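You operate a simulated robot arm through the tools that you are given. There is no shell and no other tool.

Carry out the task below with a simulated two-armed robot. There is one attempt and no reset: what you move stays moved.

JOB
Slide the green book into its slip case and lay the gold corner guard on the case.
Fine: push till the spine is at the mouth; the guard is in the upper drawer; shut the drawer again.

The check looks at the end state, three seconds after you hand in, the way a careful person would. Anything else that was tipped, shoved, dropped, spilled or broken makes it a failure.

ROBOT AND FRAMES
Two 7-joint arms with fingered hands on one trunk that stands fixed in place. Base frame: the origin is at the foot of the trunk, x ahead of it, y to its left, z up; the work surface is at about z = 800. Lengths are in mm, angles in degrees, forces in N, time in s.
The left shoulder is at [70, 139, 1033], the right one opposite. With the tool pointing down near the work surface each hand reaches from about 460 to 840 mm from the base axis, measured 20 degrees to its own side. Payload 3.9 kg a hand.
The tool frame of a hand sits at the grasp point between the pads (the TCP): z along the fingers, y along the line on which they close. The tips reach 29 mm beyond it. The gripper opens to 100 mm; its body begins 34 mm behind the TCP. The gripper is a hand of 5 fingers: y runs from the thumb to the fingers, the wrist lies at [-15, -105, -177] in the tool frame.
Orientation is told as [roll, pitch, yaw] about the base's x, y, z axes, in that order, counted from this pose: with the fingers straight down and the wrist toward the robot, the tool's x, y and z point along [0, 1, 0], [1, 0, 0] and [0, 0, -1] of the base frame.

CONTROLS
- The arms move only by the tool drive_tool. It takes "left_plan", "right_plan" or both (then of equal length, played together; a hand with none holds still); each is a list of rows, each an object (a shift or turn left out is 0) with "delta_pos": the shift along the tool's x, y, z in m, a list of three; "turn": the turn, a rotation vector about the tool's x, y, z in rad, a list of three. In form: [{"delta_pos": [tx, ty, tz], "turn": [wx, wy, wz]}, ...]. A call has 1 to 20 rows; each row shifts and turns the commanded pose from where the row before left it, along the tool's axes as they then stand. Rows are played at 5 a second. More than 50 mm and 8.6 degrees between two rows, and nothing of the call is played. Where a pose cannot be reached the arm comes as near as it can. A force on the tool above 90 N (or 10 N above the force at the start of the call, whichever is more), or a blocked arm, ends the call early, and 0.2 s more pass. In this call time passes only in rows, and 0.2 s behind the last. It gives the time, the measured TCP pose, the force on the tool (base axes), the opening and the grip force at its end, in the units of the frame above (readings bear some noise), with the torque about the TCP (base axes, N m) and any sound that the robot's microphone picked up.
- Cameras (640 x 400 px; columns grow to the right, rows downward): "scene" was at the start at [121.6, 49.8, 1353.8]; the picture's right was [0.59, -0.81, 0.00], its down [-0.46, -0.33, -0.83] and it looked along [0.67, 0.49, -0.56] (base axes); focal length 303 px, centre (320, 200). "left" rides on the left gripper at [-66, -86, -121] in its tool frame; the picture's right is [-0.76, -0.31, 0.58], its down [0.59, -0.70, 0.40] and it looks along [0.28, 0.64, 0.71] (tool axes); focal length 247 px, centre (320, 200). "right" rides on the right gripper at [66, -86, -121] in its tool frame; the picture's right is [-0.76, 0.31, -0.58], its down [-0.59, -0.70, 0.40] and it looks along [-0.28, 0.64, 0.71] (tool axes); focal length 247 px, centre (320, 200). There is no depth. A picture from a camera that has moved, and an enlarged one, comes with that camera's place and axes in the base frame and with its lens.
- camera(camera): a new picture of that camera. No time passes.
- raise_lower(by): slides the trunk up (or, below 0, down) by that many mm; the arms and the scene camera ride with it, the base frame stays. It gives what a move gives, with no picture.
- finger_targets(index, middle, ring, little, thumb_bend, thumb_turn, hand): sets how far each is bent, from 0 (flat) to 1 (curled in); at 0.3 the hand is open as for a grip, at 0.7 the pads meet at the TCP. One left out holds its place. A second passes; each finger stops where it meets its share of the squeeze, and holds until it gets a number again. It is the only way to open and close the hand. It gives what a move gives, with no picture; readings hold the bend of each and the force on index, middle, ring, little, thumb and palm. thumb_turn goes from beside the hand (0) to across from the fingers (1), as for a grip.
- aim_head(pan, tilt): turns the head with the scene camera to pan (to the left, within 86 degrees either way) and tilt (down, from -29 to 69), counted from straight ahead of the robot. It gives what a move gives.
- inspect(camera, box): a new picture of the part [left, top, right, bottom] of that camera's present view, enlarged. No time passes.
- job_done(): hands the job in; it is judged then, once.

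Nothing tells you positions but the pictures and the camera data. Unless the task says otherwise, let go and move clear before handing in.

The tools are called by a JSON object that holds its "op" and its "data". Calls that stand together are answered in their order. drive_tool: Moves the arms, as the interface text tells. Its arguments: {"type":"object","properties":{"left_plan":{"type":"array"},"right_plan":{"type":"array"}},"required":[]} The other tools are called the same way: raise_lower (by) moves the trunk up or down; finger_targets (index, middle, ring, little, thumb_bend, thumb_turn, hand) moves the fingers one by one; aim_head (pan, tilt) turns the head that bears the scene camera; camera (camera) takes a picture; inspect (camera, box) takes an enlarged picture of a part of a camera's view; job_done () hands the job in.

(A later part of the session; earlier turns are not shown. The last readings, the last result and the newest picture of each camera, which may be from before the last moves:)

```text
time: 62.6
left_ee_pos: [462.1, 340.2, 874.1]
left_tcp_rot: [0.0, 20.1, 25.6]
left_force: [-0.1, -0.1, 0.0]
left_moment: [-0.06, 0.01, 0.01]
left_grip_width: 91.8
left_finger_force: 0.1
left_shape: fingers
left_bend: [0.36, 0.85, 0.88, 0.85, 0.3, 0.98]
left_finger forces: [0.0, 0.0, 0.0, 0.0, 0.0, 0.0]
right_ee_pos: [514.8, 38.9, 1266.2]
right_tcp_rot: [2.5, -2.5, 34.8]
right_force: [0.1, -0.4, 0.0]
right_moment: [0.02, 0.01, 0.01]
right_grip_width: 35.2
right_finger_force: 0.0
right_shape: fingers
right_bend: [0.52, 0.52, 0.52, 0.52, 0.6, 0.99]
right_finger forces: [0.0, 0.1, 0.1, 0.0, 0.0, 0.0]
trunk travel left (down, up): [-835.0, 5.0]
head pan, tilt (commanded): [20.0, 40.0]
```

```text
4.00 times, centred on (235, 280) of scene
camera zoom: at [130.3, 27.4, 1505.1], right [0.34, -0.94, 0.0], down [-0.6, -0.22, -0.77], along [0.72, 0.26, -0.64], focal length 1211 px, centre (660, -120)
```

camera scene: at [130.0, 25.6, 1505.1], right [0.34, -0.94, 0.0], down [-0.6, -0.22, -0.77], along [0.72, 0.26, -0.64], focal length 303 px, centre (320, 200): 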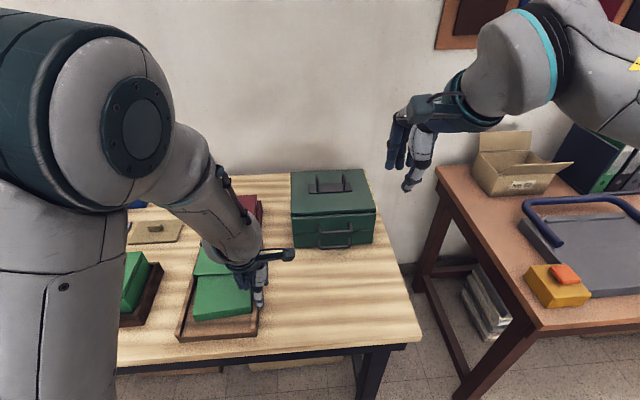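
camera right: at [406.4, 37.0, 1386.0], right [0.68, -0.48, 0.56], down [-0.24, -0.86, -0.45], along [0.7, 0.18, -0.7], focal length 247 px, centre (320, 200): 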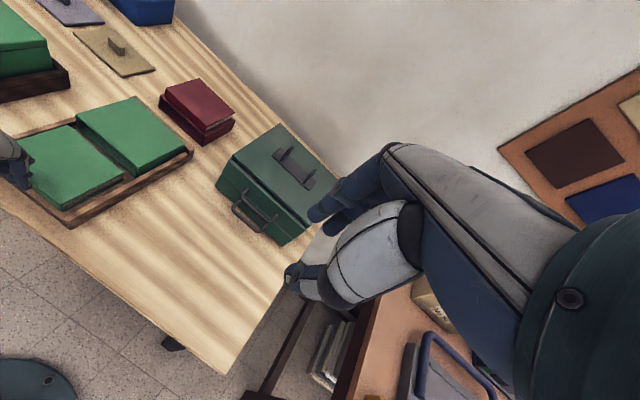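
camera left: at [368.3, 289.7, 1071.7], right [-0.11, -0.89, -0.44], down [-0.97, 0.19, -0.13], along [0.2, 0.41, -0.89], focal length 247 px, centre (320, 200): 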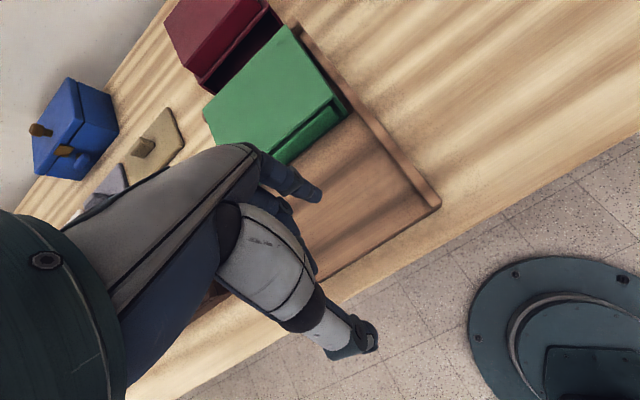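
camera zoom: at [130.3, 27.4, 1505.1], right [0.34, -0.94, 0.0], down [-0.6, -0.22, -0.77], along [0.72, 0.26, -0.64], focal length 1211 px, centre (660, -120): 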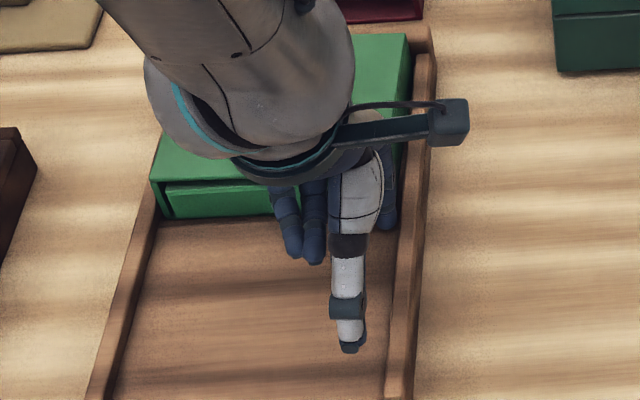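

Index finger is in front of the case's right front edge. Gentle push forward.

{"op": "drive_tool", "data": {"left_plan": [{"delta_pos": [0, 0.0038, -0.0014]}, {"delta_pos": [0, 0.0038, -0.0014]}, {"delta_pos": [0, 0.0038, -0.0014]}, {"delta_pos": [0, 0.0028, -0.001]}]}}

{"op": "inspect", "data": {"camera": "scene", "box": [180, 230, 290, 330]}}

{"op": "inspect", "data": {"camera": "right", "box": [100, 120, 180, 190]}}

```text
time: 63.6
left_ee_pos: [473.3, 345.3, 874.0]
left_tcp_rot: [0.0, 20.1, 25.5]
left_force: [-1.6, -2.2, 0.8]
left_moment: [0.0, -0.04, -0.07]
left_grip_width: 89.6
left_finger_force: 1.8
left_shape: fingers
left_bend: [0.38, 0.85, 0.88, 0.85, 0.3, 0.98]
left_finger forces: [2.7, 0.0, 0.0, 0.0, 0.0, 0.0]
right_ee_pos: [513.8, 37.7, 1267.0]
right_tcp_rot: [2.4, -2.5, 34.8]
right_force: [0.2, 0.8, -0.2]
right_moment: [-0.02, 0.01, -0.01]
right_grip_width: 35.3
right_finger_force: 0.0
right_shape: fingers
right_bend: [0.52, 0.52, 0.52, 0.52, 0.6, 0.99]
right_finger forces: [0.0, 0.0, 0.0, 0.0, 0.1, 0.0]
trunk travel left (down, up): [-835.0, 5.0]
head pan, tilt (commanded): [20.0, 40.0]
```

```text
4.00 times, centred on (235, 280) of scene
camera zoom: at [129.7, 26.5, 1505.2], right [0.34, -0.94, 0.0], down [-0.6, -0.22, -0.77], along [0.72, 0.26, -0.64], focal length 1211 px, centre (660, -120)
```

zoom: 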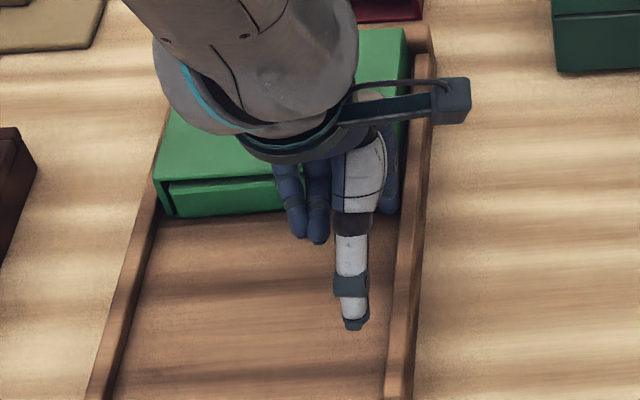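

```text
5.71 times, centred on (140, 155) of right
camera zoom: at [405.5, 36.3, 1386.3], right [0.68, -0.48, 0.56], down [-0.24, -0.86, -0.45], along [0.7, 0.18, -0.7], focal length 1411 px, centre (1349, 457)
```

zoom: 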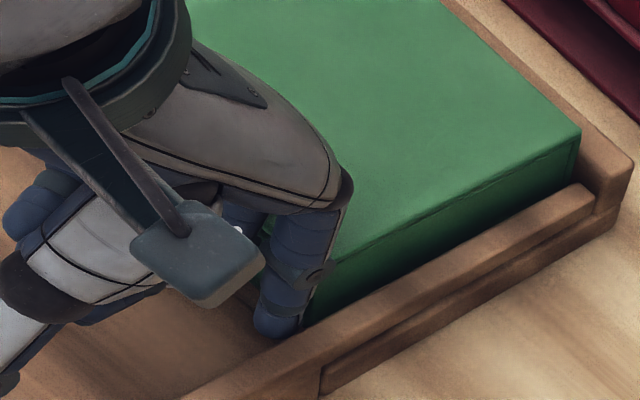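

The case responds (its left front corner shifted right). A bit more.

{"op": "drive_tool", "data": {"left_plan": [{"delta_pos": [0, 0.0028, -0.001]}, {"delta_pos": [0, 0.0028, -0.001]}]}}

{"op": "drive_tool", "data": {"left_plan": [{"delta_pos": [0, -0.0094, 0.0034]}, {"delta_pos": [0, -0.0188, 0.0068]}, {"delta_pos": [-0.02, -0.0205, -0.0114]}, {"delta_pos": [-0.03, -0.0205, -0.0114]}, {"delta_pos": [-0.03, -0.0205, -0.0114]}]}}

{"op": "inspect", "data": {"camera": "scene", "box": [180, 230, 290, 330]}}

{"op": "inspect", "data": {"camera": "right", "box": [60, 90, 200, 200]}}

```text
time: 64.2
left_ee_pos: [477.0, 347.0, 873.6]
left_tcp_rot: [0.0, 20.2, 25.5]
left_force: [-7.4, -5.9, -0.2]
left_moment: [-0.04, 0.07, -0.15]
left_grip_width: 84.3
left_finger_force: 4.3
left_shape: fingers
left_bend: [0.41, 0.85, 0.88, 0.85, 0.3, 0.98]
left_finger forces: [8.8, 0.0, 0.0, 0.1, 0.0, 0.0]
right_ee_pos: [513.2, 38.2, 1268.2]
right_tcp_rot: [2.4, -2.6, 34.8]
right_force: [-0.6, 0.2, 0.1]
right_moment: [-0.01, 0.01, 0.01]
right_grip_width: 35.4
right_finger_force: 0.0
right_shape: fingers
right_bend: [0.52, 0.52, 0.52, 0.52, 0.6, 0.99]
right_finger forces: [0.1, 0.0, 0.0, 0.0, 0.1, 0.0]
trunk travel left (down, up): [-835.0, 5.0]
head pan, tilt (commanded): [20.0, 40.0]
```

```text
time: 65.4
left_ee_pos: [443.3, 242.5, 927.5]
left_tcp_rot: [0.0, 20.0, 25.6]
left_force: [0.5, 0.1, 0.1]
left_moment: [0.03, 0.01, 0.0]
left_grip_width: 91.8
left_finger_force: 0.1
left_shape: fingers
left_bend: [0.36, 0.85, 0.88, 0.85, 0.3, 0.98]
left_finger forces: [0.0, 0.1, 0.0, 0.0, 0.0, 0.0]
right_ee_pos: [513.3, 38.4, 1268.5]
right_tcp_rot: [2.5, -2.6, 34.8]
right_force: [-0.9, 0.0, 0.1]
right_moment: [0.02, -0.01, 0.03]
right_grip_width: 35.2
right_finger_force: 0.1
right_shape: fingers
right_bend: [0.52, 0.52, 0.52, 0.52, 0.6, 0.99]
right_finger forces: [0.0, 0.0, 0.1, 0.1, 0.1, 0.1]
trunk travel left (down, up): [-835.0, 5.0]
head pan, tilt (commanded): [20.0, 40.0]
```

```text
4.00 times, centred on (235, 280) of scene
camera zoom: at [128.9, 25.3, 1505.2], right [0.34, -0.94, 0.0], down [-0.6, -0.22, -0.77], along [0.72, 0.26, -0.64], focal length 1211 px, centre (660, -120)
```

zoom: 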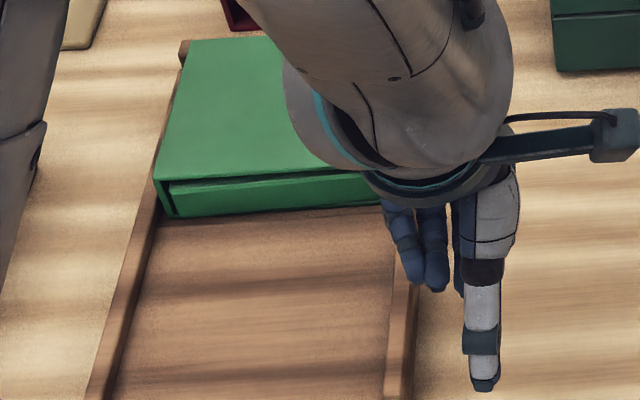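

```text
3.64 times, centred on (130, 145) of right
camera zoom: at [404.8, 35.2, 1386.5], right [0.68, -0.48, 0.56], down [-0.24, -0.86, -0.45], along [0.7, 0.18, -0.69], focal length 898 px, centre (1011, 400)
```

zoom: 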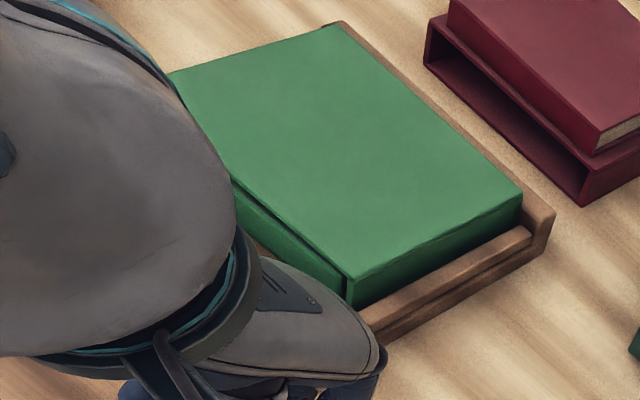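

The case met its stop (8.8 N) and should be square now. I'll move the hand to the left side for an unobstructed view.

{"op": "drive_tool", "data": {"left_plan": [{"delta_pos": [0, -0.012, -0.033]}, {"delta_pos": [0.03, 0.005, 0]}, {"delta_pos": [0.03, 0.005, 0]}, {"delta_pos": [0.03, 0.005, 0]}, {"delta_pos": [0.03, 0.005, 0]}, {"delta_pos": [0.03, 0.005, 0]}, {"delta_pos": [0.03, 0.005, 0]}, {"delta_pos": [0.03, 0.005, 0]}, {"delta_pos": [0.03, 0.005, 0]}, {"delta_pos": [0.02, 0.005, 0]}]}}

{"op": "camera", "data": {"camera": "scene"}}

{"op": "inspect", "data": {"camera": "scene", "box": [180, 230, 280, 310]}}

{"op": "inspect", "data": {"camera": "right", "box": [70, 90, 190, 190]}}

{"op": "camera", "data": {"camera": "left"}}

```text
time: 67.6
left_ee_pos: [369.9, 497.3, 944.4]
left_tcp_rot: [-0.1, 20.1, 25.5]
left_force: [0.7, 0.4, -0.3]
left_moment: [-0.01, 0.04, 0.0]
left_grip_width: 91.8
left_finger_force: 0.0
left_shape: fingers
left_bend: [0.36, 0.85, 0.88, 0.85, 0.3, 0.98]
left_finger forces: [0.0, 0.0, 0.0, 0.1, 0.0, 0.0]
right_ee_pos: [514.4, 39.3, 1267.1]
right_tcp_rot: [2.3, -2.5, 34.8]
right_force: [0.0, -0.7, 0.2]
right_moment: [-0.02, 0.02, 0.03]
right_grip_width: 35.5
right_finger_force: 0.1
right_shape: fingers
right_bend: [0.52, 0.52, 0.52, 0.52, 0.6, 0.99]
right_finger forces: [0.0, 0.0, 0.0, 0.0, 0.0, 0.0]
trunk travel left (down, up): [-835.0, 5.0]
head pan, tilt (commanded): [20.0, 40.0]
```

```text
taken
camera scene: at [129.8, 27.7, 1505.1], right [0.34, -0.94, 0.0], down [-0.6, -0.22, -0.77], along [0.72, 0.26, -0.64], focal length 303 px, centre (320, 200)
```

scene: 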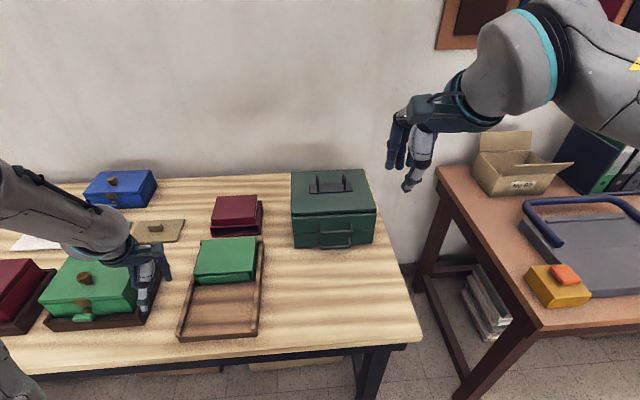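

```text
5.00 times, centred on (230, 270) of scene
camera zoom: at [129.8, 27.7, 1505.1], right [0.34, -0.94, 0.0], down [-0.6, -0.22, -0.77], along [0.72, 0.26, -0.64], focal length 1514 px, centre (770, -150)
```

zoom: 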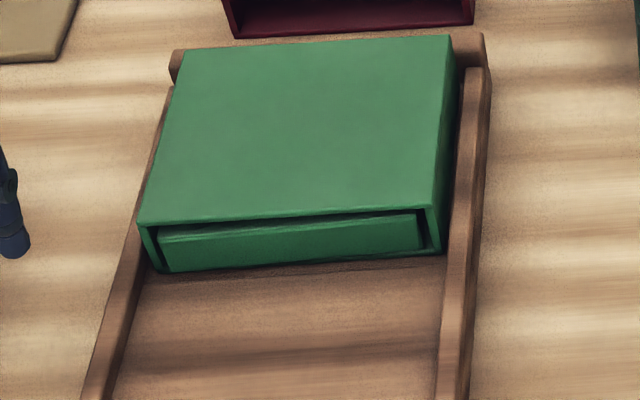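

```text
4.00 times, centred on (130, 140) of right
camera zoom: at [405.6, 37.4, 1386.2], right [0.68, -0.48, 0.56], down [-0.24, -0.86, -0.45], along [0.7, 0.18, -0.7], focal length 988 px, centre (1080, 440)
```

zoom: 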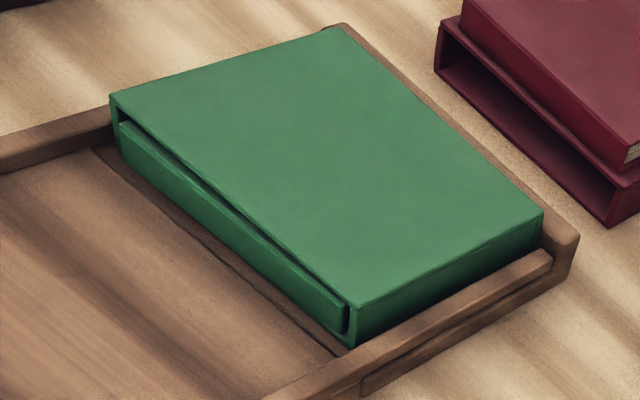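

```text
taken
camera left: at [362.8, 420.8, 1087.2], right [-0.11, -0.89, -0.44], down [-0.97, 0.19, -0.13], along [0.2, 0.41, -0.89], focal length 247 px, centre (320, 200)
```

left: 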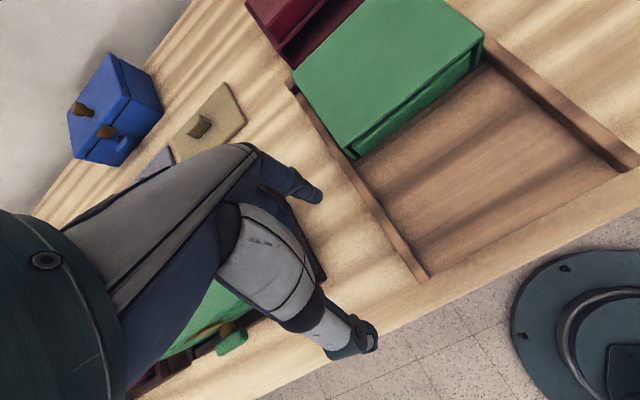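

The case sits square in the tray and the spine is at the mouth. I'll zoom in on both ends to judge the remaining offset.

{"op": "inspect", "data": {"camera": "scene", "box": [204, 268, 236, 290]}}

{"op": "inspect", "data": {"camera": "scene", "box": [240, 264, 272, 286]}}

{"op": "inspect", "data": {"camera": "left", "box": [320, 30, 500, 170]}}

{"op": "inspect", "data": {"camera": "right", "box": [94, 108, 164, 180]}}

```text
16.00 times, centred on (220, 279) of scene
camera zoom: at [129.8, 27.7, 1505.1], right [0.34, -0.94, 0.0], down [-0.6, -0.22, -0.77], along [0.72, 0.26, -0.64], focal length 4846 px, centre (1920, -1064)
```

zoom: 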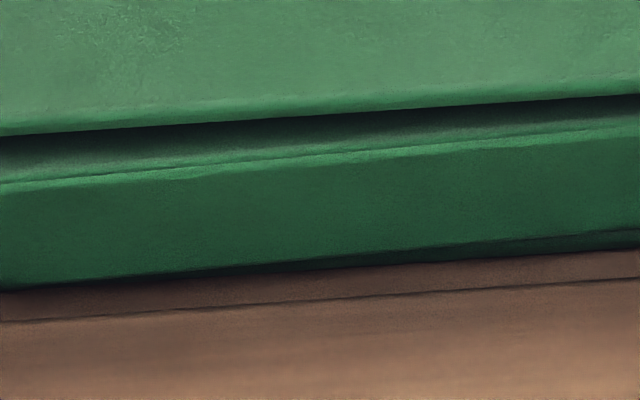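

```text
16.00 times, centred on (256, 275) of scene
camera zoom: at [129.8, 27.7, 1505.1], right [0.34, -0.94, 0.0], down [-0.6, -0.22, -0.77], along [0.72, 0.26, -0.64], focal length 4846 px, centre (1344, -1000)
```

zoom: 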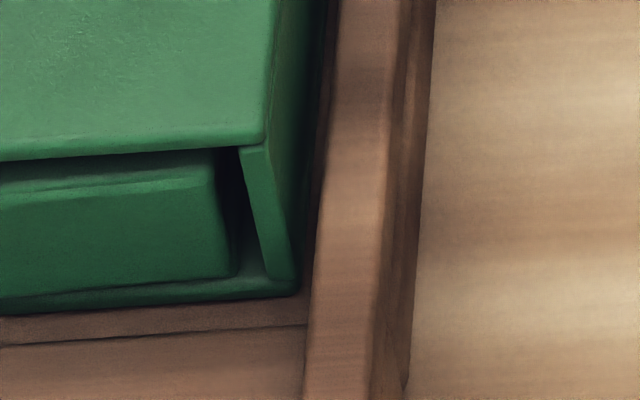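

```text
2.86 times, centred on (410, 100) of left
camera zoom: at [362.8, 420.8, 1087.2], right [-0.11, -0.89, -0.44], down [-0.97, 0.19, -0.13], along [0.2, 0.41, -0.89], focal length 706 px, centre (63, 486)
```

zoom: 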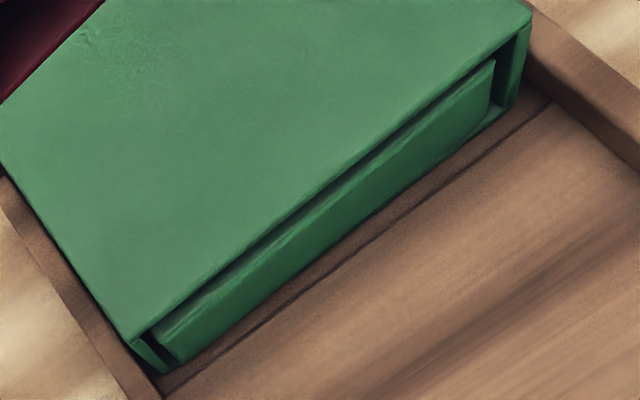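

```text
5.56 times, centred on (129, 144) of right
camera zoom: at [405.6, 37.4, 1386.2], right [0.68, -0.48, 0.56], down [-0.24, -0.86, -0.45], along [0.7, 0.18, -0.7], focal length 1372 px, centre (1381, 511)
```

zoom: 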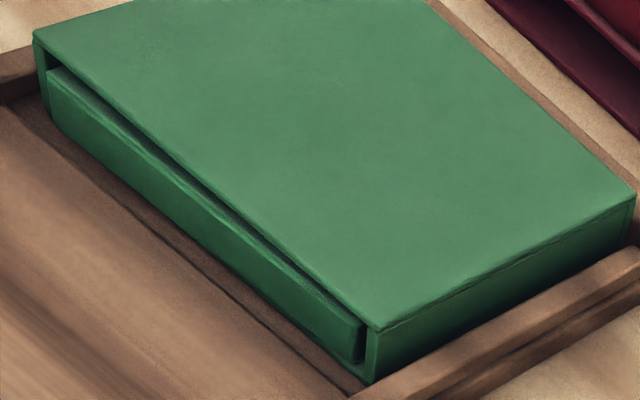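

The spine is flush with the mouth within about 2 mm – good. Now the toolbox: I'll zoom in on the handles from the current views.

{"op": "inspect", "data": {"camera": "scene", "box": [280, 160, 390, 255]}}

{"op": "inspect", "data": {"camera": "right", "box": [200, 110, 350, 260]}}

{"op": "inspect", "data": {"camera": "scene", "box": [305, 215, 365, 255]}}

```text
4.21 times, centred on (335, 208) of scene
camera zoom: at [129.8, 27.7, 1505.1], right [0.34, -0.94, 0.0], down [-0.6, -0.22, -0.77], along [0.72, 0.26, -0.64], focal length 1275 px, centre (257, 168)
```

zoom: 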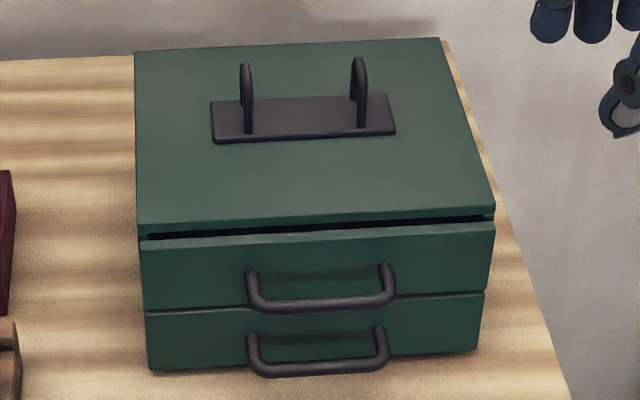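

```text
2.67 times, centred on (275, 185) of right
camera zoom: at [405.6, 37.4, 1386.2], right [0.68, -0.48, 0.56], down [-0.24, -0.86, -0.45], along [0.7, 0.18, -0.7], focal length 659 px, centre (440, 240)
```

zoom: 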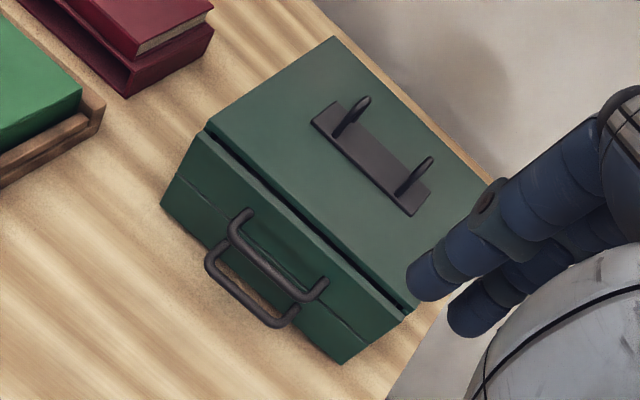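

```text
10.00 times, centred on (335, 235) of scene
camera zoom: at [129.8, 27.7, 1505.1], right [0.34, -0.94, 0.0], down [-0.6, -0.22, -0.77], along [0.72, 0.26, -0.64], focal length 3028 px, centre (170, -150)
```

zoom: 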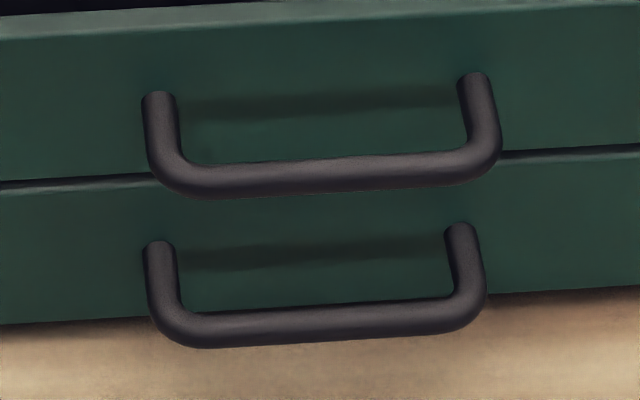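

Handle geometry: upper bar centre at d≈713, l≈-134, z≈890, standing ~31 mm off the face (lower handle at z≈829). I'll lift the left hand, carry it over to in front of the toolbox, and re-tilt it so the fingers can reach down behind the upper bar without touching the lid.

{"op": "drive_tool", "data": {"left_plan": [{"delta_pos": [0, -0.0086, -0.0235]}, {"delta_pos": [0, -0.0086, -0.0235]}, {"delta_pos": [0, -0.0086, -0.0235]}, {"delta_pos": [0, -0.0086, -0.0235]}, {"delta_pos": [-0.0302, 0.0048, -0.0018]}, {"delta_pos": [-0.0302, 0.0048, -0.0018]}, {"delta_pos": [-0.0302, 0.0048, -0.0018]}, {"delta_pos": [-0.0302, 0.0048, -0.0018]}, {"delta_pos": [-0.0302, 0.0048, -0.0018]}, {"delta_pos": [-0.0302, 0.0048, -0.0018]}, {"delta_pos": [-0.0302, 0.0048, -0.0018]}, {"delta_pos": [-0.0302, 0.0048, -0.0018]}]}}

{"op": "camera", "data": {"camera": "scene"}}

{"op": "camera", "data": {"camera": "right"}}

```text
time: 70.2
left_ee_pos: [512.4, 292.7, 1046.3]
left_tcp_rot: [-0.1, 20.1, 25.8]
left_force: [-0.5, -0.4, -0.5]
left_moment: [0.01, -0.01, -0.01]
left_grip_width: 91.9
left_finger_force: 0.1
left_shape: fingers
left_bend: [0.36, 0.85, 0.88, 0.85, 0.3, 0.98]
left_finger forces: [0.0, 0.1, 0.0, 0.0, 0.0, 0.0]
right_ee_pos: [514.8, 38.1, 1267.7]
right_tcp_rot: [2.4, -2.5, 34.8]
right_force: [-0.1, 0.6, -0.4]
right_moment: [0.0, 0.04, 0.01]
right_grip_width: 35.3
right_finger_force: 0.0
right_shape: fingers
right_bend: [0.52, 0.52, 0.52, 0.52, 0.6, 0.99]
right_finger forces: [0.0, 0.0, 0.0, 0.0, 0.0, 0.0]
trunk travel left (down, up): [-835.0, 5.0]
head pan, tilt (commanded): [20.0, 40.0]
```

```text
taken
camera scene: at [130.9, 25.7, 1505.0], right [0.34, -0.94, 0.0], down [-0.6, -0.22, -0.77], along [0.72, 0.26, -0.64], focal length 303 px, centre (320, 200)
```

scene: 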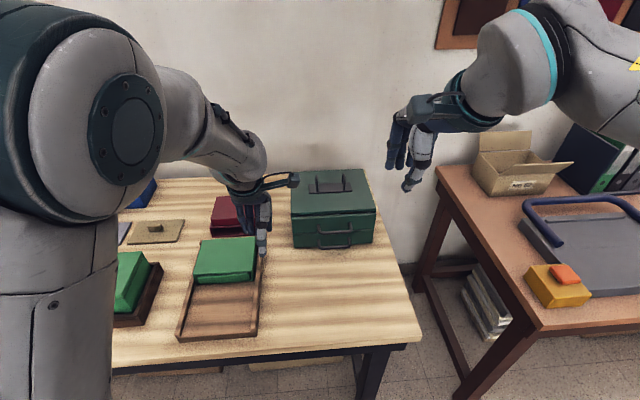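

```text
taken
camera right: at [406.6, 35.6, 1385.9], right [0.68, -0.48, 0.56], down [-0.24, -0.86, -0.45], along [0.7, 0.18, -0.7], focal length 247 px, centre (320, 200)
```

right: 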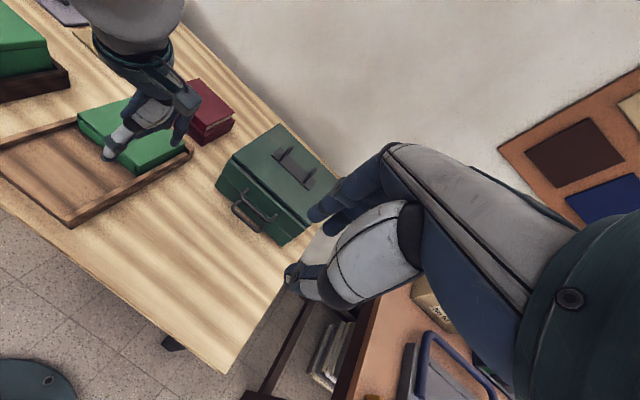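

Continue to the front of the toolbox and re-tilt there.

{"op": "drive_tool", "data": {"left_plan": [{"delta_pos": [-0.0297, 0.0049, -0.0018]}, {"delta_pos": [-0.0297, 0.0049, -0.0018]}, {"delta_pos": [-0.0297, 0.0049, -0.0018]}, {"delta_pos": [-0.0297, 0.0049, -0.0018]}, {"delta_pos": [-0.0297, 0.0049, -0.0018]}, {"delta_pos": [-0.0297, 0.0049, -0.0018]}, {"turn": [-0.1163, 0, 0]}, {"turn": [-0.1163, 0, 0]}, {"turn": [-0.1163, 0, 0]}, {"turn": [-0.1163, 0, 0]}, {"turn": [-0.1163, 0, 0]}, {"turn": [-0.1163, 0, 0]}]}}

{"op": "finger_targets", "data": {"hand": "left", "index": 0.65, "middle": 0.65, "ring": 0.65, "little": 0.9, "thumb_bend": 0.25, "thumb_turn": 1.0}}

{"op": "camera", "data": {"camera": "scene"}}

{"op": "camera", "data": {"camera": "left"}}

{"op": "inspect", "data": {"camera": "right", "box": [100, 60, 360, 280]}}

```text
time: 72.8
left_ee_pos: [620.2, 162.6, 1050.5]
left_tcp_rot: [-3.3, -18.2, 29.1]
left_force: [-0.2, 0.0, -0.5]
left_moment: [0.0, -0.01, -0.01]
left_grip_width: 91.7
left_finger_force: 0.1
left_shape: fingers
left_bend: [0.36, 0.85, 0.88, 0.85, 0.3, 0.98]
left_finger forces: [0.1, 0.0, 0.1, 0.0, 0.0, 0.0]
right_ee_pos: [514.2, 38.8, 1267.7]
right_tcp_rot: [2.4, -2.5, 34.8]
right_force: [0.4, -1.1, 1.3]
right_moment: [-0.03, -0.01, 0.0]
right_grip_width: 35.3
right_finger_force: 0.2
right_shape: fingers
right_bend: [0.52, 0.52, 0.52, 0.52, 0.6, 0.99]
right_finger forces: [0.0, 0.1, 0.0, 0.1, 0.0, 0.0]
trunk travel left (down, up): [-835.0, 5.0]
head pan, tilt (commanded): [20.0, 40.0]
```

```text
time: 73.8
left_ee_pos: [619.3, 159.0, 1051.7]
left_tcp_rot: [-3.6, -18.4, 28.9]
left_force: [-0.4, 0.0, -0.1]
left_moment: [0.01, 0.0, -0.01]
left_grip_width: 58.5
left_finger_force: 0.0
left_shape: fingers
left_bend: [0.65, 0.65, 0.65, 0.9, 0.25, 0.97]
left_finger forces: [0.1, 0.0, 0.1, 0.0, 0.0, 0.0]
right_ee_pos: [514.9, 38.5, 1267.3]
right_tcp_rot: [2.4, -2.5, 34.8]
right_force: [-0.2, -0.6, 0.8]
right_moment: [0.02, -0.02, 0.03]
right_grip_width: 35.0
right_finger_force: 0.2
right_shape: fingers
right_bend: [0.52, 0.52, 0.52, 0.52, 0.6, 0.99]
right_finger forces: [0.1, 0.1, 0.0, 0.0, 0.1, 0.1]
trunk travel left (down, up): [-835.0, 5.0]
head pan, tilt (commanded): [20.0, 40.0]
```

```text
taken
camera scene: at [130.0, 26.9, 1505.1], right [0.34, -0.94, 0.0], down [-0.6, -0.22, -0.77], along [0.72, 0.26, -0.64], focal length 303 px, centre (320, 200)
```

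scene: 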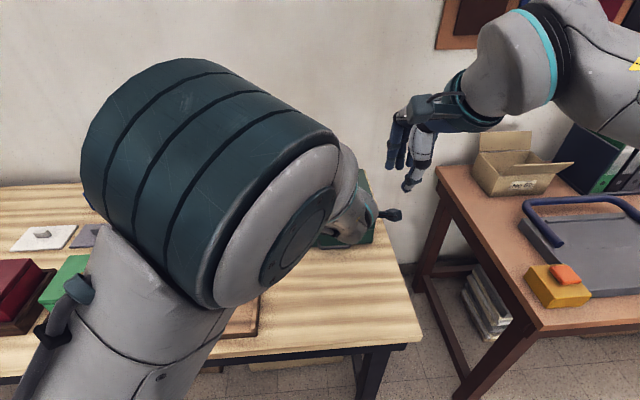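

```text
taken
camera left: at [541.2, 49.8, 1144.4], right [0.27, -0.75, -0.6], down [-0.74, 0.24, -0.63], along [0.62, 0.61, -0.49], focal length 247 px, centre (320, 200)
```

left: 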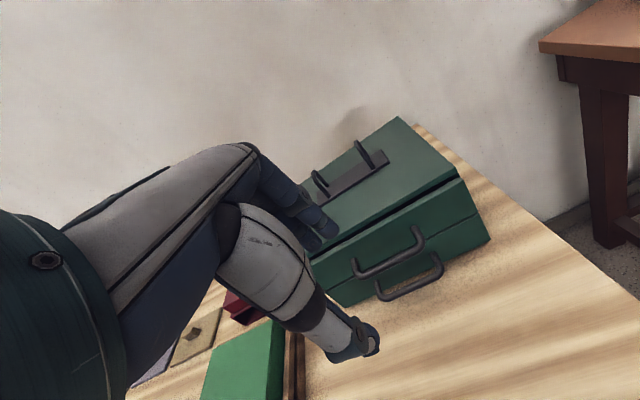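

```text
1.82 times, centred on (230, 170) of right
camera zoom: at [405.8, 36.7, 1386.2], right [0.68, -0.48, 0.56], down [-0.24, -0.86, -0.45], along [0.7, 0.18, -0.7], focal length 449 px, centre (484, 254)
```

zoom: 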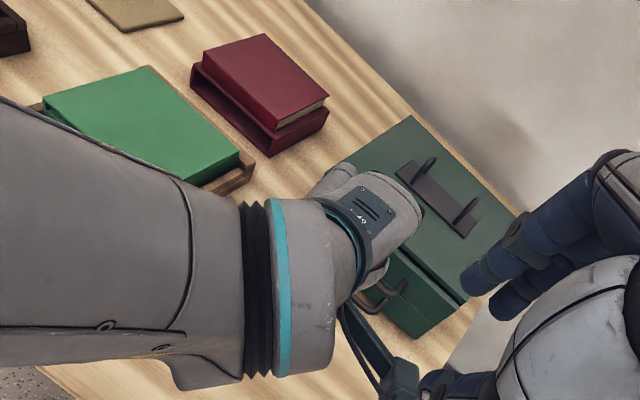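

The elbow now sits in front of the head. I'll pan the head right so that it can look past the elbow at the toolbox front.

{"op": "aim_head", "data": {"pan": -20, "tilt": 38}}

{"op": "camera", "data": {"camera": "scene"}}

{"op": "inspect", "data": {"camera": "left", "box": [220, 100, 520, 360]}}

```text
time: 74.9
left_ee_pos: [620.3, 157.4, 1052.6]
left_tcp_rot: [-3.6, -18.4, 28.7]
left_force: [0.1, 0.0, -0.4]
left_moment: [0.0, 0.0, 0.07]
left_grip_width: 58.3
left_finger_force: 0.0
left_shape: fingers
left_bend: [0.65, 0.65, 0.65, 0.9, 0.25, 0.97]
left_finger forces: [0.0, 0.0, 0.1, 0.0, 0.0, 0.1]
right_ee_pos: [515.4, 39.5, 1266.7]
right_tcp_rot: [2.4, -2.5, 34.7]
right_force: [0.2, 0.7, 0.3]
right_moment: [0.0, -0.02, -0.01]
right_grip_width: 34.9
right_finger_force: 0.0
right_shape: fingers
right_bend: [0.52, 0.52, 0.52, 0.52, 0.6, 0.99]
right_finger forces: [0.1, 0.0, 0.0, 0.0, 0.0, 0.0]
trunk travel left (down, up): [-835.0, 5.0]
head pan, tilt (commanded): [-20.0, 38.0]
```

```text
taken
camera scene: at [131.3, -31.6, 1508.1], right [-0.34, -0.94, 0.0], down [-0.58, 0.21, -0.79], along [0.74, -0.27, -0.62], focal length 303 px, centre (320, 200)
```

scene: 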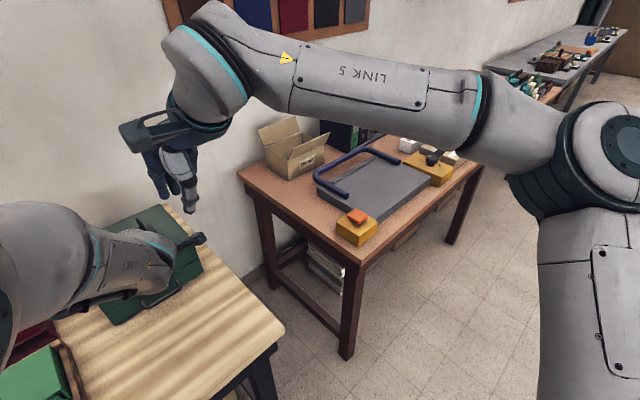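

```text
1.54 times, centred on (370, 230) of left
camera zoom: at [540.8, 48.8, 1144.4], right [0.27, -0.75, -0.6], down [-0.74, 0.24, -0.63], along [0.62, 0.61, -0.49], focal length 380 px, centre (243, 154)
```

zoom: 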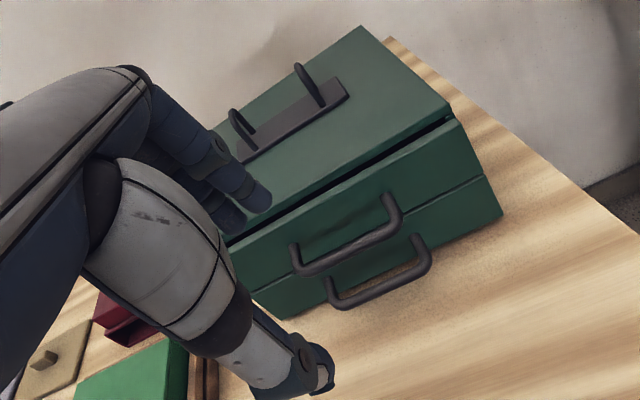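

The arm is a few degrees off the commanded tilt here; it may relax lower and farther out. I'll move to a point in front of and above the handle and check the pose.

{"op": "drive_tool", "data": {"left_plan": [{"delta_pos": [0, 0.0035, 0.0196]}, {"delta_pos": [0, 0.0035, 0.0196]}, {"delta_pos": [0, 0.0035, 0.0196]}, {"delta_pos": [0, 0.0035, 0.0196]}, {"delta_pos": [0, 0.0035, 0.0196]}]}}

{"op": "inspect", "data": {"camera": "left", "box": [220, 100, 520, 360]}}

{"op": "camera", "data": {"camera": "scene"}}

{"op": "camera", "data": {"camera": "right"}}

```text
time: 76.1
left_ee_pos: [664.8, 171.7, 958.6]
left_tcp_rot: [0.2, -19.9, 25.5]
left_force: [0.6, 0.2, 0.6]
left_moment: [-0.01, 0.01, -0.01]
left_grip_width: 58.3
left_finger_force: 0.0
left_shape: fingers
left_bend: [0.65, 0.65, 0.65, 0.9, 0.25, 0.97]
left_finger forces: [0.0, 0.0, 0.1, 0.0, 0.1, 0.1]
right_ee_pos: [516.0, 39.1, 1267.7]
right_tcp_rot: [2.3, -2.4, 34.8]
right_force: [0.5, 0.2, -0.4]
right_moment: [0.0, 0.02, 0.02]
right_grip_width: 35.1
right_finger_force: 0.0
right_shape: fingers
right_bend: [0.52, 0.52, 0.52, 0.52, 0.6, 0.99]
right_finger forces: [0.0, 0.0, 0.1, 0.1, 0.0, 0.0]
trunk travel left (down, up): [-835.0, 5.0]
head pan, tilt (commanded): [-20.0, 38.0]
```

```text
1.54 times, centred on (370, 230) of left
camera zoom: at [581.9, 59.0, 1043.9], right [0.24, -0.72, -0.65], down [-0.73, 0.31, -0.61], along [0.64, 0.62, -0.45], focal length 380 px, centre (243, 154)
```

zoom: 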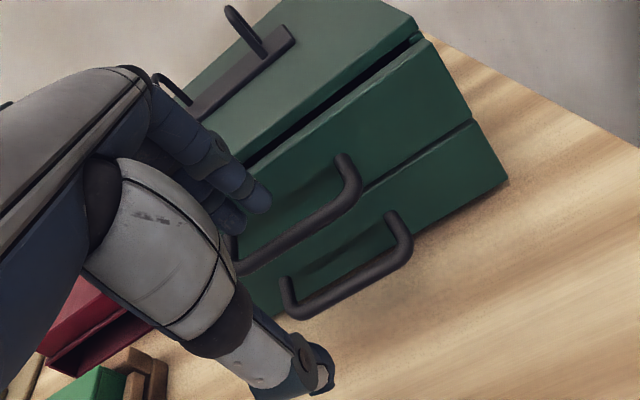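

```text
taken
camera scene: at [132.4, -31.1, 1508.0], right [-0.34, -0.94, 0.0], down [-0.58, 0.21, -0.79], along [0.74, -0.27, -0.62], focal length 303 px, centre (320, 200)
```

scene: 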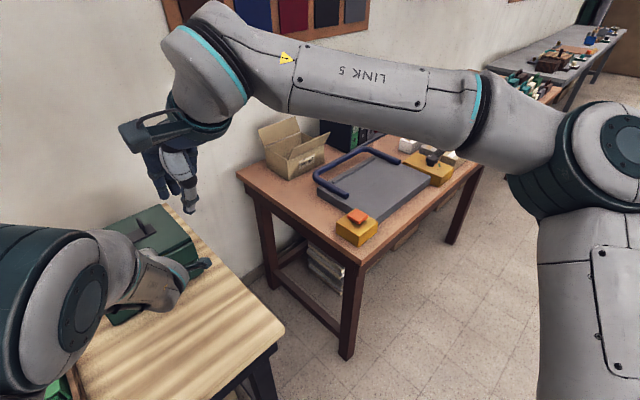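

```text
taken
camera right: at [406.9, 37.2, 1385.8], right [0.68, -0.48, 0.56], down [-0.24, -0.86, -0.45], along [0.7, 0.18, -0.7], focal length 247 px, centre (320, 200)
```

right: 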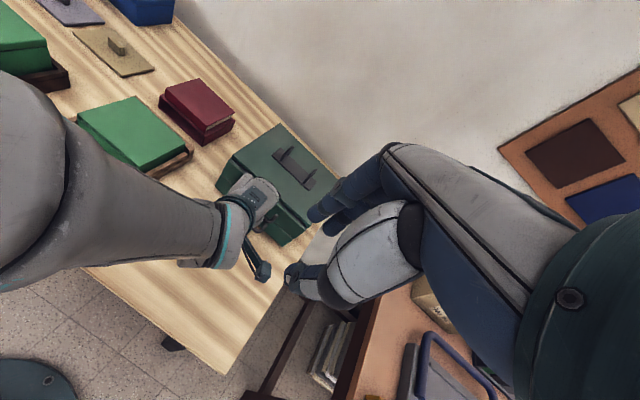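

The pose is now exact (tilt -20°). Next hover right above the gap between upper bar and drawer face, fingertips just above bar level.

{"op": "drive_tool", "data": {"left_plan": [{"delta_pos": [-0.0007, 0.0075, 0.0075]}, {"delta_pos": [-0.0007, 0.0075, 0.0075]}, {"delta_pos": [-0.0007, 0.0063, 0.0115]}, {"delta_pos": [-0.0007, 0.0053, 0.0115]}]}}

{"op": "inspect", "data": {"camera": "left", "box": [240, 130, 460, 320]}}

{"op": "inspect", "data": {"camera": "right", "box": [200, 130, 340, 290]}}

{"op": "inspect", "data": {"camera": "scene", "box": [60, 180, 260, 340]}}

```text
time: 77.1
left_ee_pos: [698.8, 184.2, 935.7]
left_tcp_rot: [-0.1, -19.8, 25.5]
left_force: [-2.6, -0.3, 1.8]
left_moment: [0.01, -0.03, 0.06]
left_grip_width: 58.1
left_finger_force: 0.9
left_shape: fingers
left_bend: [0.65, 0.67, 0.65, 0.9, 0.25, 0.97]
left_finger forces: [0.1, 2.4, 0.1, 0.0, 0.0, 0.1]
right_ee_pos: [514.2, 38.4, 1268.3]
right_tcp_rot: [2.4, -2.5, 34.7]
right_force: [0.0, 0.7, 0.4]
right_moment: [0.04, 0.03, -0.01]
right_grip_width: 35.2
right_finger_force: 0.1
right_shape: fingers
right_bend: [0.52, 0.52, 0.52, 0.52, 0.6, 0.99]
right_finger forces: [0.0, 0.0, 0.1, 0.0, 0.1, 0.1]
trunk travel left (down, up): [-835.0, 5.0]
head pan, tilt (commanded): [-20.0, 38.0]
```

```text
2.11 times, centred on (350, 225) of left
camera zoom: at [615.6, 71.7, 1020.1], right [0.24, -0.72, -0.65], down [-0.73, 0.3, -0.62], along [0.64, 0.62, -0.45], focal length 520 px, centre (257, 147)
```

zoom: 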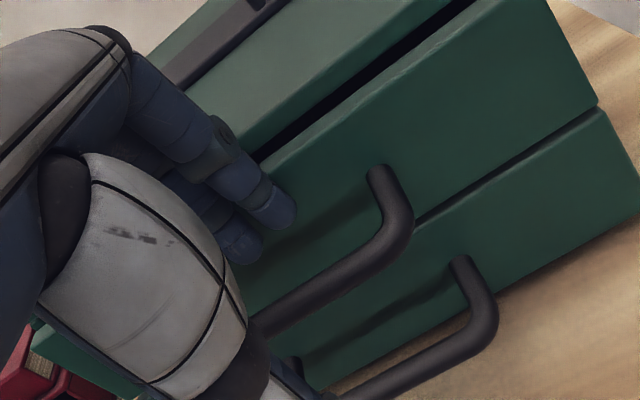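

```text
2.50 times, centred on (270, 210) of right
camera zoom: at [404.9, 36.4, 1386.5], right [0.68, -0.48, 0.56], down [-0.24, -0.86, -0.45], along [0.7, 0.18, -0.7], focal length 617 px, centre (445, 175)
```

zoom: 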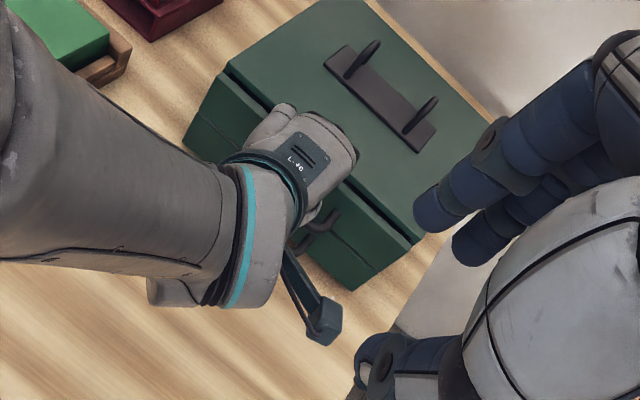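

```text
2.50 times, centred on (160, 260) of scene
camera zoom: at [130.3, -32.0, 1508.3], right [-0.34, -0.94, 0.0], down [-0.58, 0.21, -0.79], along [0.74, -0.27, -0.62], focal length 757 px, centre (720, 50)
```

zoom: 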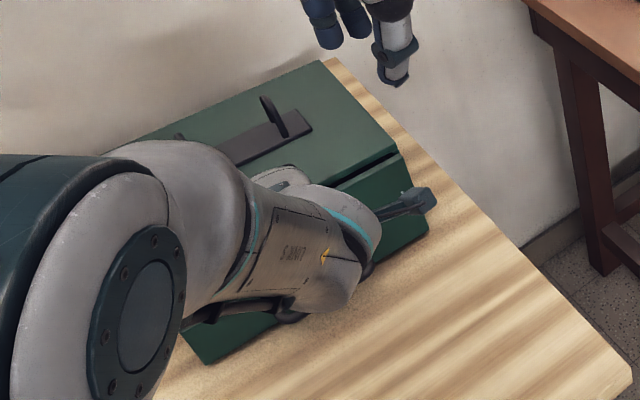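

The middle fingertip just touches the drawer face (2.4 N), so the fingers are in the gap region behind the bar. I'll bend the middle a touch more and descend behind the bar.

{"op": "finger_targets", "data": {"hand": "left", "middle": 0.7}}

{"op": "drive_tool", "data": {"left_plan": [{"delta_pos": [0, -0.0041, 0.007]}, {"delta_pos": [0, -0.0027, 0.0075]}, {"delta_pos": [0, -0.0027, 0.0075]}]}}

{"op": "inspect", "data": {"camera": "left", "box": [240, 130, 460, 320]}}

```text
time: 78.1
left_ee_pos: [698.2, 183.3, 934.3]
left_tcp_rot: [0.0, -19.8, 25.6]
left_force: [0.0, -0.7, 1.0]
left_moment: [0.02, 0.01, 0.0]
left_grip_width: 58.2
left_finger_force: 0.1
left_shape: fingers
left_bend: [0.65, 0.7, 0.65, 0.9, 0.25, 0.97]
left_finger forces: [0.0, 0.0, 0.0, 0.0, 0.1, 0.0]
right_ee_pos: [515.0, 39.3, 1266.7]
right_tcp_rot: [2.4, -2.5, 34.8]
right_force: [0.0, 0.0, -0.1]
right_moment: [-0.02, -0.01, 0.0]
right_grip_width: 35.0
right_finger_force: 0.1
right_shape: fingers
right_bend: [0.52, 0.52, 0.52, 0.52, 0.6, 0.99]
right_finger forces: [0.0, 0.0, 0.0, 0.0, 0.1, 0.0]
trunk travel left (down, up): [-835.0, 5.0]
head pan, tilt (commanded): [-20.0, 38.0]
```

```text
time: 78.9
left_ee_pos: [694.9, 182.1, 912.6]
left_tcp_rot: [-0.1, -20.1, 25.6]
left_force: [-5.9, -3.2, 5.4]
left_moment: [0.17, -0.25, 0.05]
left_grip_width: 58.3
left_finger_force: 4.7
left_shape: fingers
left_bend: [0.65, 0.7, 0.65, 0.9, 0.25, 0.97]
left_finger forces: [0.0, 9.0, 0.1, 0.1, 0.0, 0.0]
right_ee_pos: [512.0, 38.6, 1268.1]
right_tcp_rot: [2.4, -2.5, 34.8]
right_force: [-0.1, -0.2, 0.3]
right_moment: [-0.01, -0.06, 0.02]
right_grip_width: 35.4
right_finger_force: 0.1
right_shape: fingers
right_bend: [0.52, 0.52, 0.52, 0.52, 0.6, 0.99]
right_finger forces: [0.1, 0.0, 0.0, 0.1, 0.0, 0.0]
trunk travel left (down, up): [-835.0, 5.0]
head pan, tilt (commanded): [-20.0, 38.0]
```

```text
2.11 times, centred on (350, 225) of left
camera zoom: at [613.0, 69.6, 996.5], right [0.25, -0.72, -0.65], down [-0.73, 0.3, -0.62], along [0.64, 0.62, -0.45], focal length 520 px, centre (257, 147)
```

zoom: 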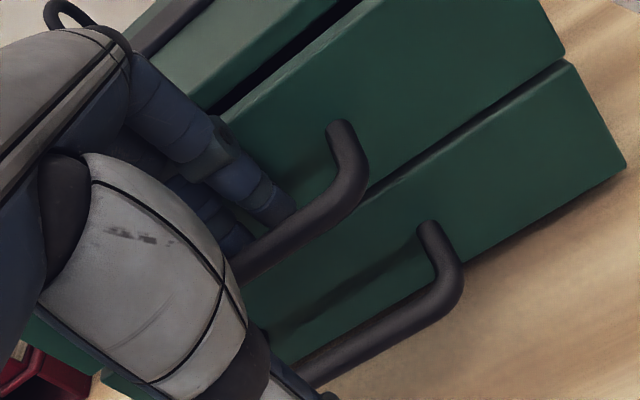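

Index is going down behind the bar fine, but the longer middle finger rubs the drawer face (9 N). I'll rise slightly, curl the middle out of the way and hook with index and ring only.

{"op": "drive_tool", "data": {"left_plan": [{"delta_pos": [0, 0.0027, -0.0075]}, {"delta_pos": [0, 0.0027, -0.0075]}]}}

{"op": "finger_targets", "data": {"hand": "left", "middle": 0.95, "index": 0.66, "ring": 0.66}}

{"op": "drive_tool", "data": {"left_plan": [{"delta_pos": [0, -0.0027, 0.0075]}, {"delta_pos": [0, -0.0027, 0.0075]}, {"delta_pos": [0, -0.0027, 0.0075]}]}}

{"op": "inspect", "data": {"camera": "left", "box": [240, 130, 460, 320]}}

```text
time: 79.5
left_ee_pos: [696.2, 184.0, 925.8]
left_tcp_rot: [0.0, -19.9, 25.6]
left_force: [-0.8, -0.6, -0.6]
left_moment: [0.02, -0.02, 0.03]
left_grip_width: 58.1
left_finger_force: 0.0
left_shape: fingers
left_bend: [0.65, 0.7, 0.65, 0.9, 0.25, 0.97]
left_finger forces: [0.0, 0.1, 0.0, 0.0, 0.1, 0.0]
right_ee_pos: [515.0, 38.5, 1267.8]
right_tcp_rot: [2.4, -2.5, 34.8]
right_force: [0.7, 0.5, -0.4]
right_moment: [0.0, -0.03, 0.03]
right_grip_width: 35.3
right_finger_force: 0.0
right_shape: fingers
right_bend: [0.52, 0.52, 0.52, 0.52, 0.6, 0.99]
right_finger forces: [0.0, 0.1, 0.0, 0.0, 0.0, 0.0]
trunk travel left (down, up): [-835.0, 5.0]
head pan, tilt (commanded): [-20.0, 38.0]
```

```text
time: 80.5
left_ee_pos: [696.1, 182.1, 925.2]
left_tcp_rot: [0.0, -19.9, 25.6]
left_force: [-0.5, 0.0, -0.3]
left_moment: [0.01, -0.02, -0.03]
left_grip_width: 57.0
left_finger_force: 0.1
left_shape: fingers
left_bend: [0.66, 0.95, 0.66, 0.9, 0.25, 0.97]
left_finger forces: [0.0, 0.0, 0.0, 0.0, 0.0, 0.1]
right_ee_pos: [514.5, 39.3, 1267.3]
right_tcp_rot: [2.5, -2.5, 34.8]
right_force: [0.5, -0.9, -1.3]
right_moment: [-0.01, 0.03, 0.03]
right_grip_width: 35.1
right_finger_force: 0.1
right_shape: fingers
right_bend: [0.52, 0.52, 0.52, 0.52, 0.6, 0.99]
right_finger forces: [0.0, 0.0, 0.0, 0.0, 0.1, 0.1]
trunk travel left (down, up): [-835.0, 5.0]
head pan, tilt (commanded): [-20.0, 38.0]
```

```text
time: 81.3
left_ee_pos: [696.4, 183.0, 899.9]
left_tcp_rot: [0.1, -19.9, 25.5]
left_force: [-2.5, -1.7, 1.3]
left_moment: [0.05, -0.08, 0.09]
left_grip_width: 57.4
left_finger_force: 1.2
left_shape: fingers
left_bend: [0.66, 0.95, 0.66, 0.9, 0.25, 0.97]
left_finger forces: [0.1, 0.0, 2.6, 0.0, 0.1, 0.1]
right_ee_pos: [515.1, 38.7, 1268.0]
right_tcp_rot: [2.4, -2.5, 34.8]
right_force: [0.4, 0.6, -0.5]
right_moment: [0.0, -0.02, 0.0]
right_grip_width: 35.5
right_finger_force: 0.0
right_shape: fingers
right_bend: [0.52, 0.52, 0.52, 0.52, 0.6, 0.99]
right_finger forces: [0.0, 0.0, 0.1, 0.1, 0.1, 0.0]
trunk travel left (down, up): [-835.0, 5.0]
head pan, tilt (commanded): [-20.0, 38.0]
```

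```text
2.11 times, centred on (350, 225) of left
camera zoom: at [613.8, 71.4, 986.4], right [0.24, -0.72, -0.65], down [-0.73, 0.3, -0.61], along [0.64, 0.62, -0.45], focal length 520 px, centre (257, 147)
```

zoom: 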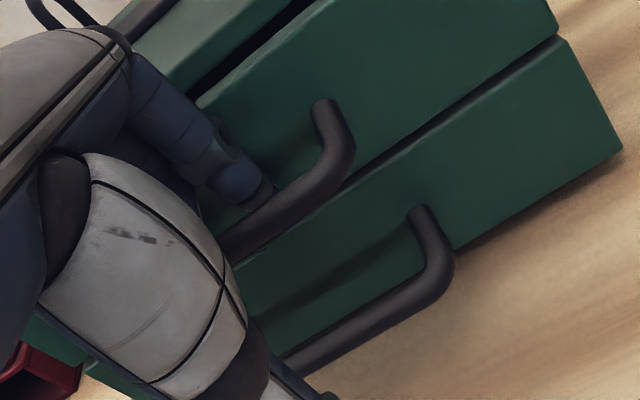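

Index and ring are now hooked behind the upper bar. I'll close them and the thumb onto the bar for a firm hold.

{"op": "finger_targets", "data": {"hand": "left", "index": 0.85, "ring": 0.85, "thumb_bend": 0.75}}

{"op": "inspect", "data": {"camera": "left", "box": [240, 130, 460, 320]}}

```text
time: 82.3
left_ee_pos: [696.0, 184.9, 899.6]
left_tcp_rot: [0.1, -19.8, 25.6]
left_force: [-2.2, 2.2, -7.8]
left_moment: [0.19, -0.44, 0.17]
left_grip_width: 0.0
left_finger_force: 19.6
left_shape: fingers
left_bend: [0.82, 0.96, 0.76, 0.9, 0.66, 1.0]
left_finger forces: [12.2, 4.8, 21.2, 0.0, 0.0, 0.1]
right_ee_pos: [515.0, 39.5, 1266.3]
right_tcp_rot: [2.3, -2.4, 34.8]
right_force: [-0.9, -0.2, -0.4]
right_moment: [-0.01, 0.0, 0.0]
right_grip_width: 35.2
right_finger_force: 0.1
right_shape: fingers
right_bend: [0.52, 0.52, 0.52, 0.52, 0.6, 0.99]
right_finger forces: [0.1, 0.0, 0.0, 0.0, 0.0, 0.1]
trunk travel left (down, up): [-835.0, 5.0]
head pan, tilt (commanded): [-20.0, 38.0]
```

```text
2.11 times, centred on (350, 225) of left
camera zoom: at [614.7, 72.2, 985.3], right [0.24, -0.72, -0.65], down [-0.73, 0.3, -0.61], along [0.64, 0.62, -0.45], focal length 520 px, centre (257, 147)
```

zoom: 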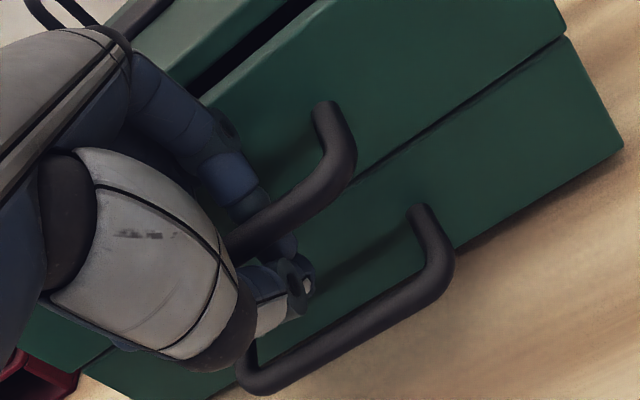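

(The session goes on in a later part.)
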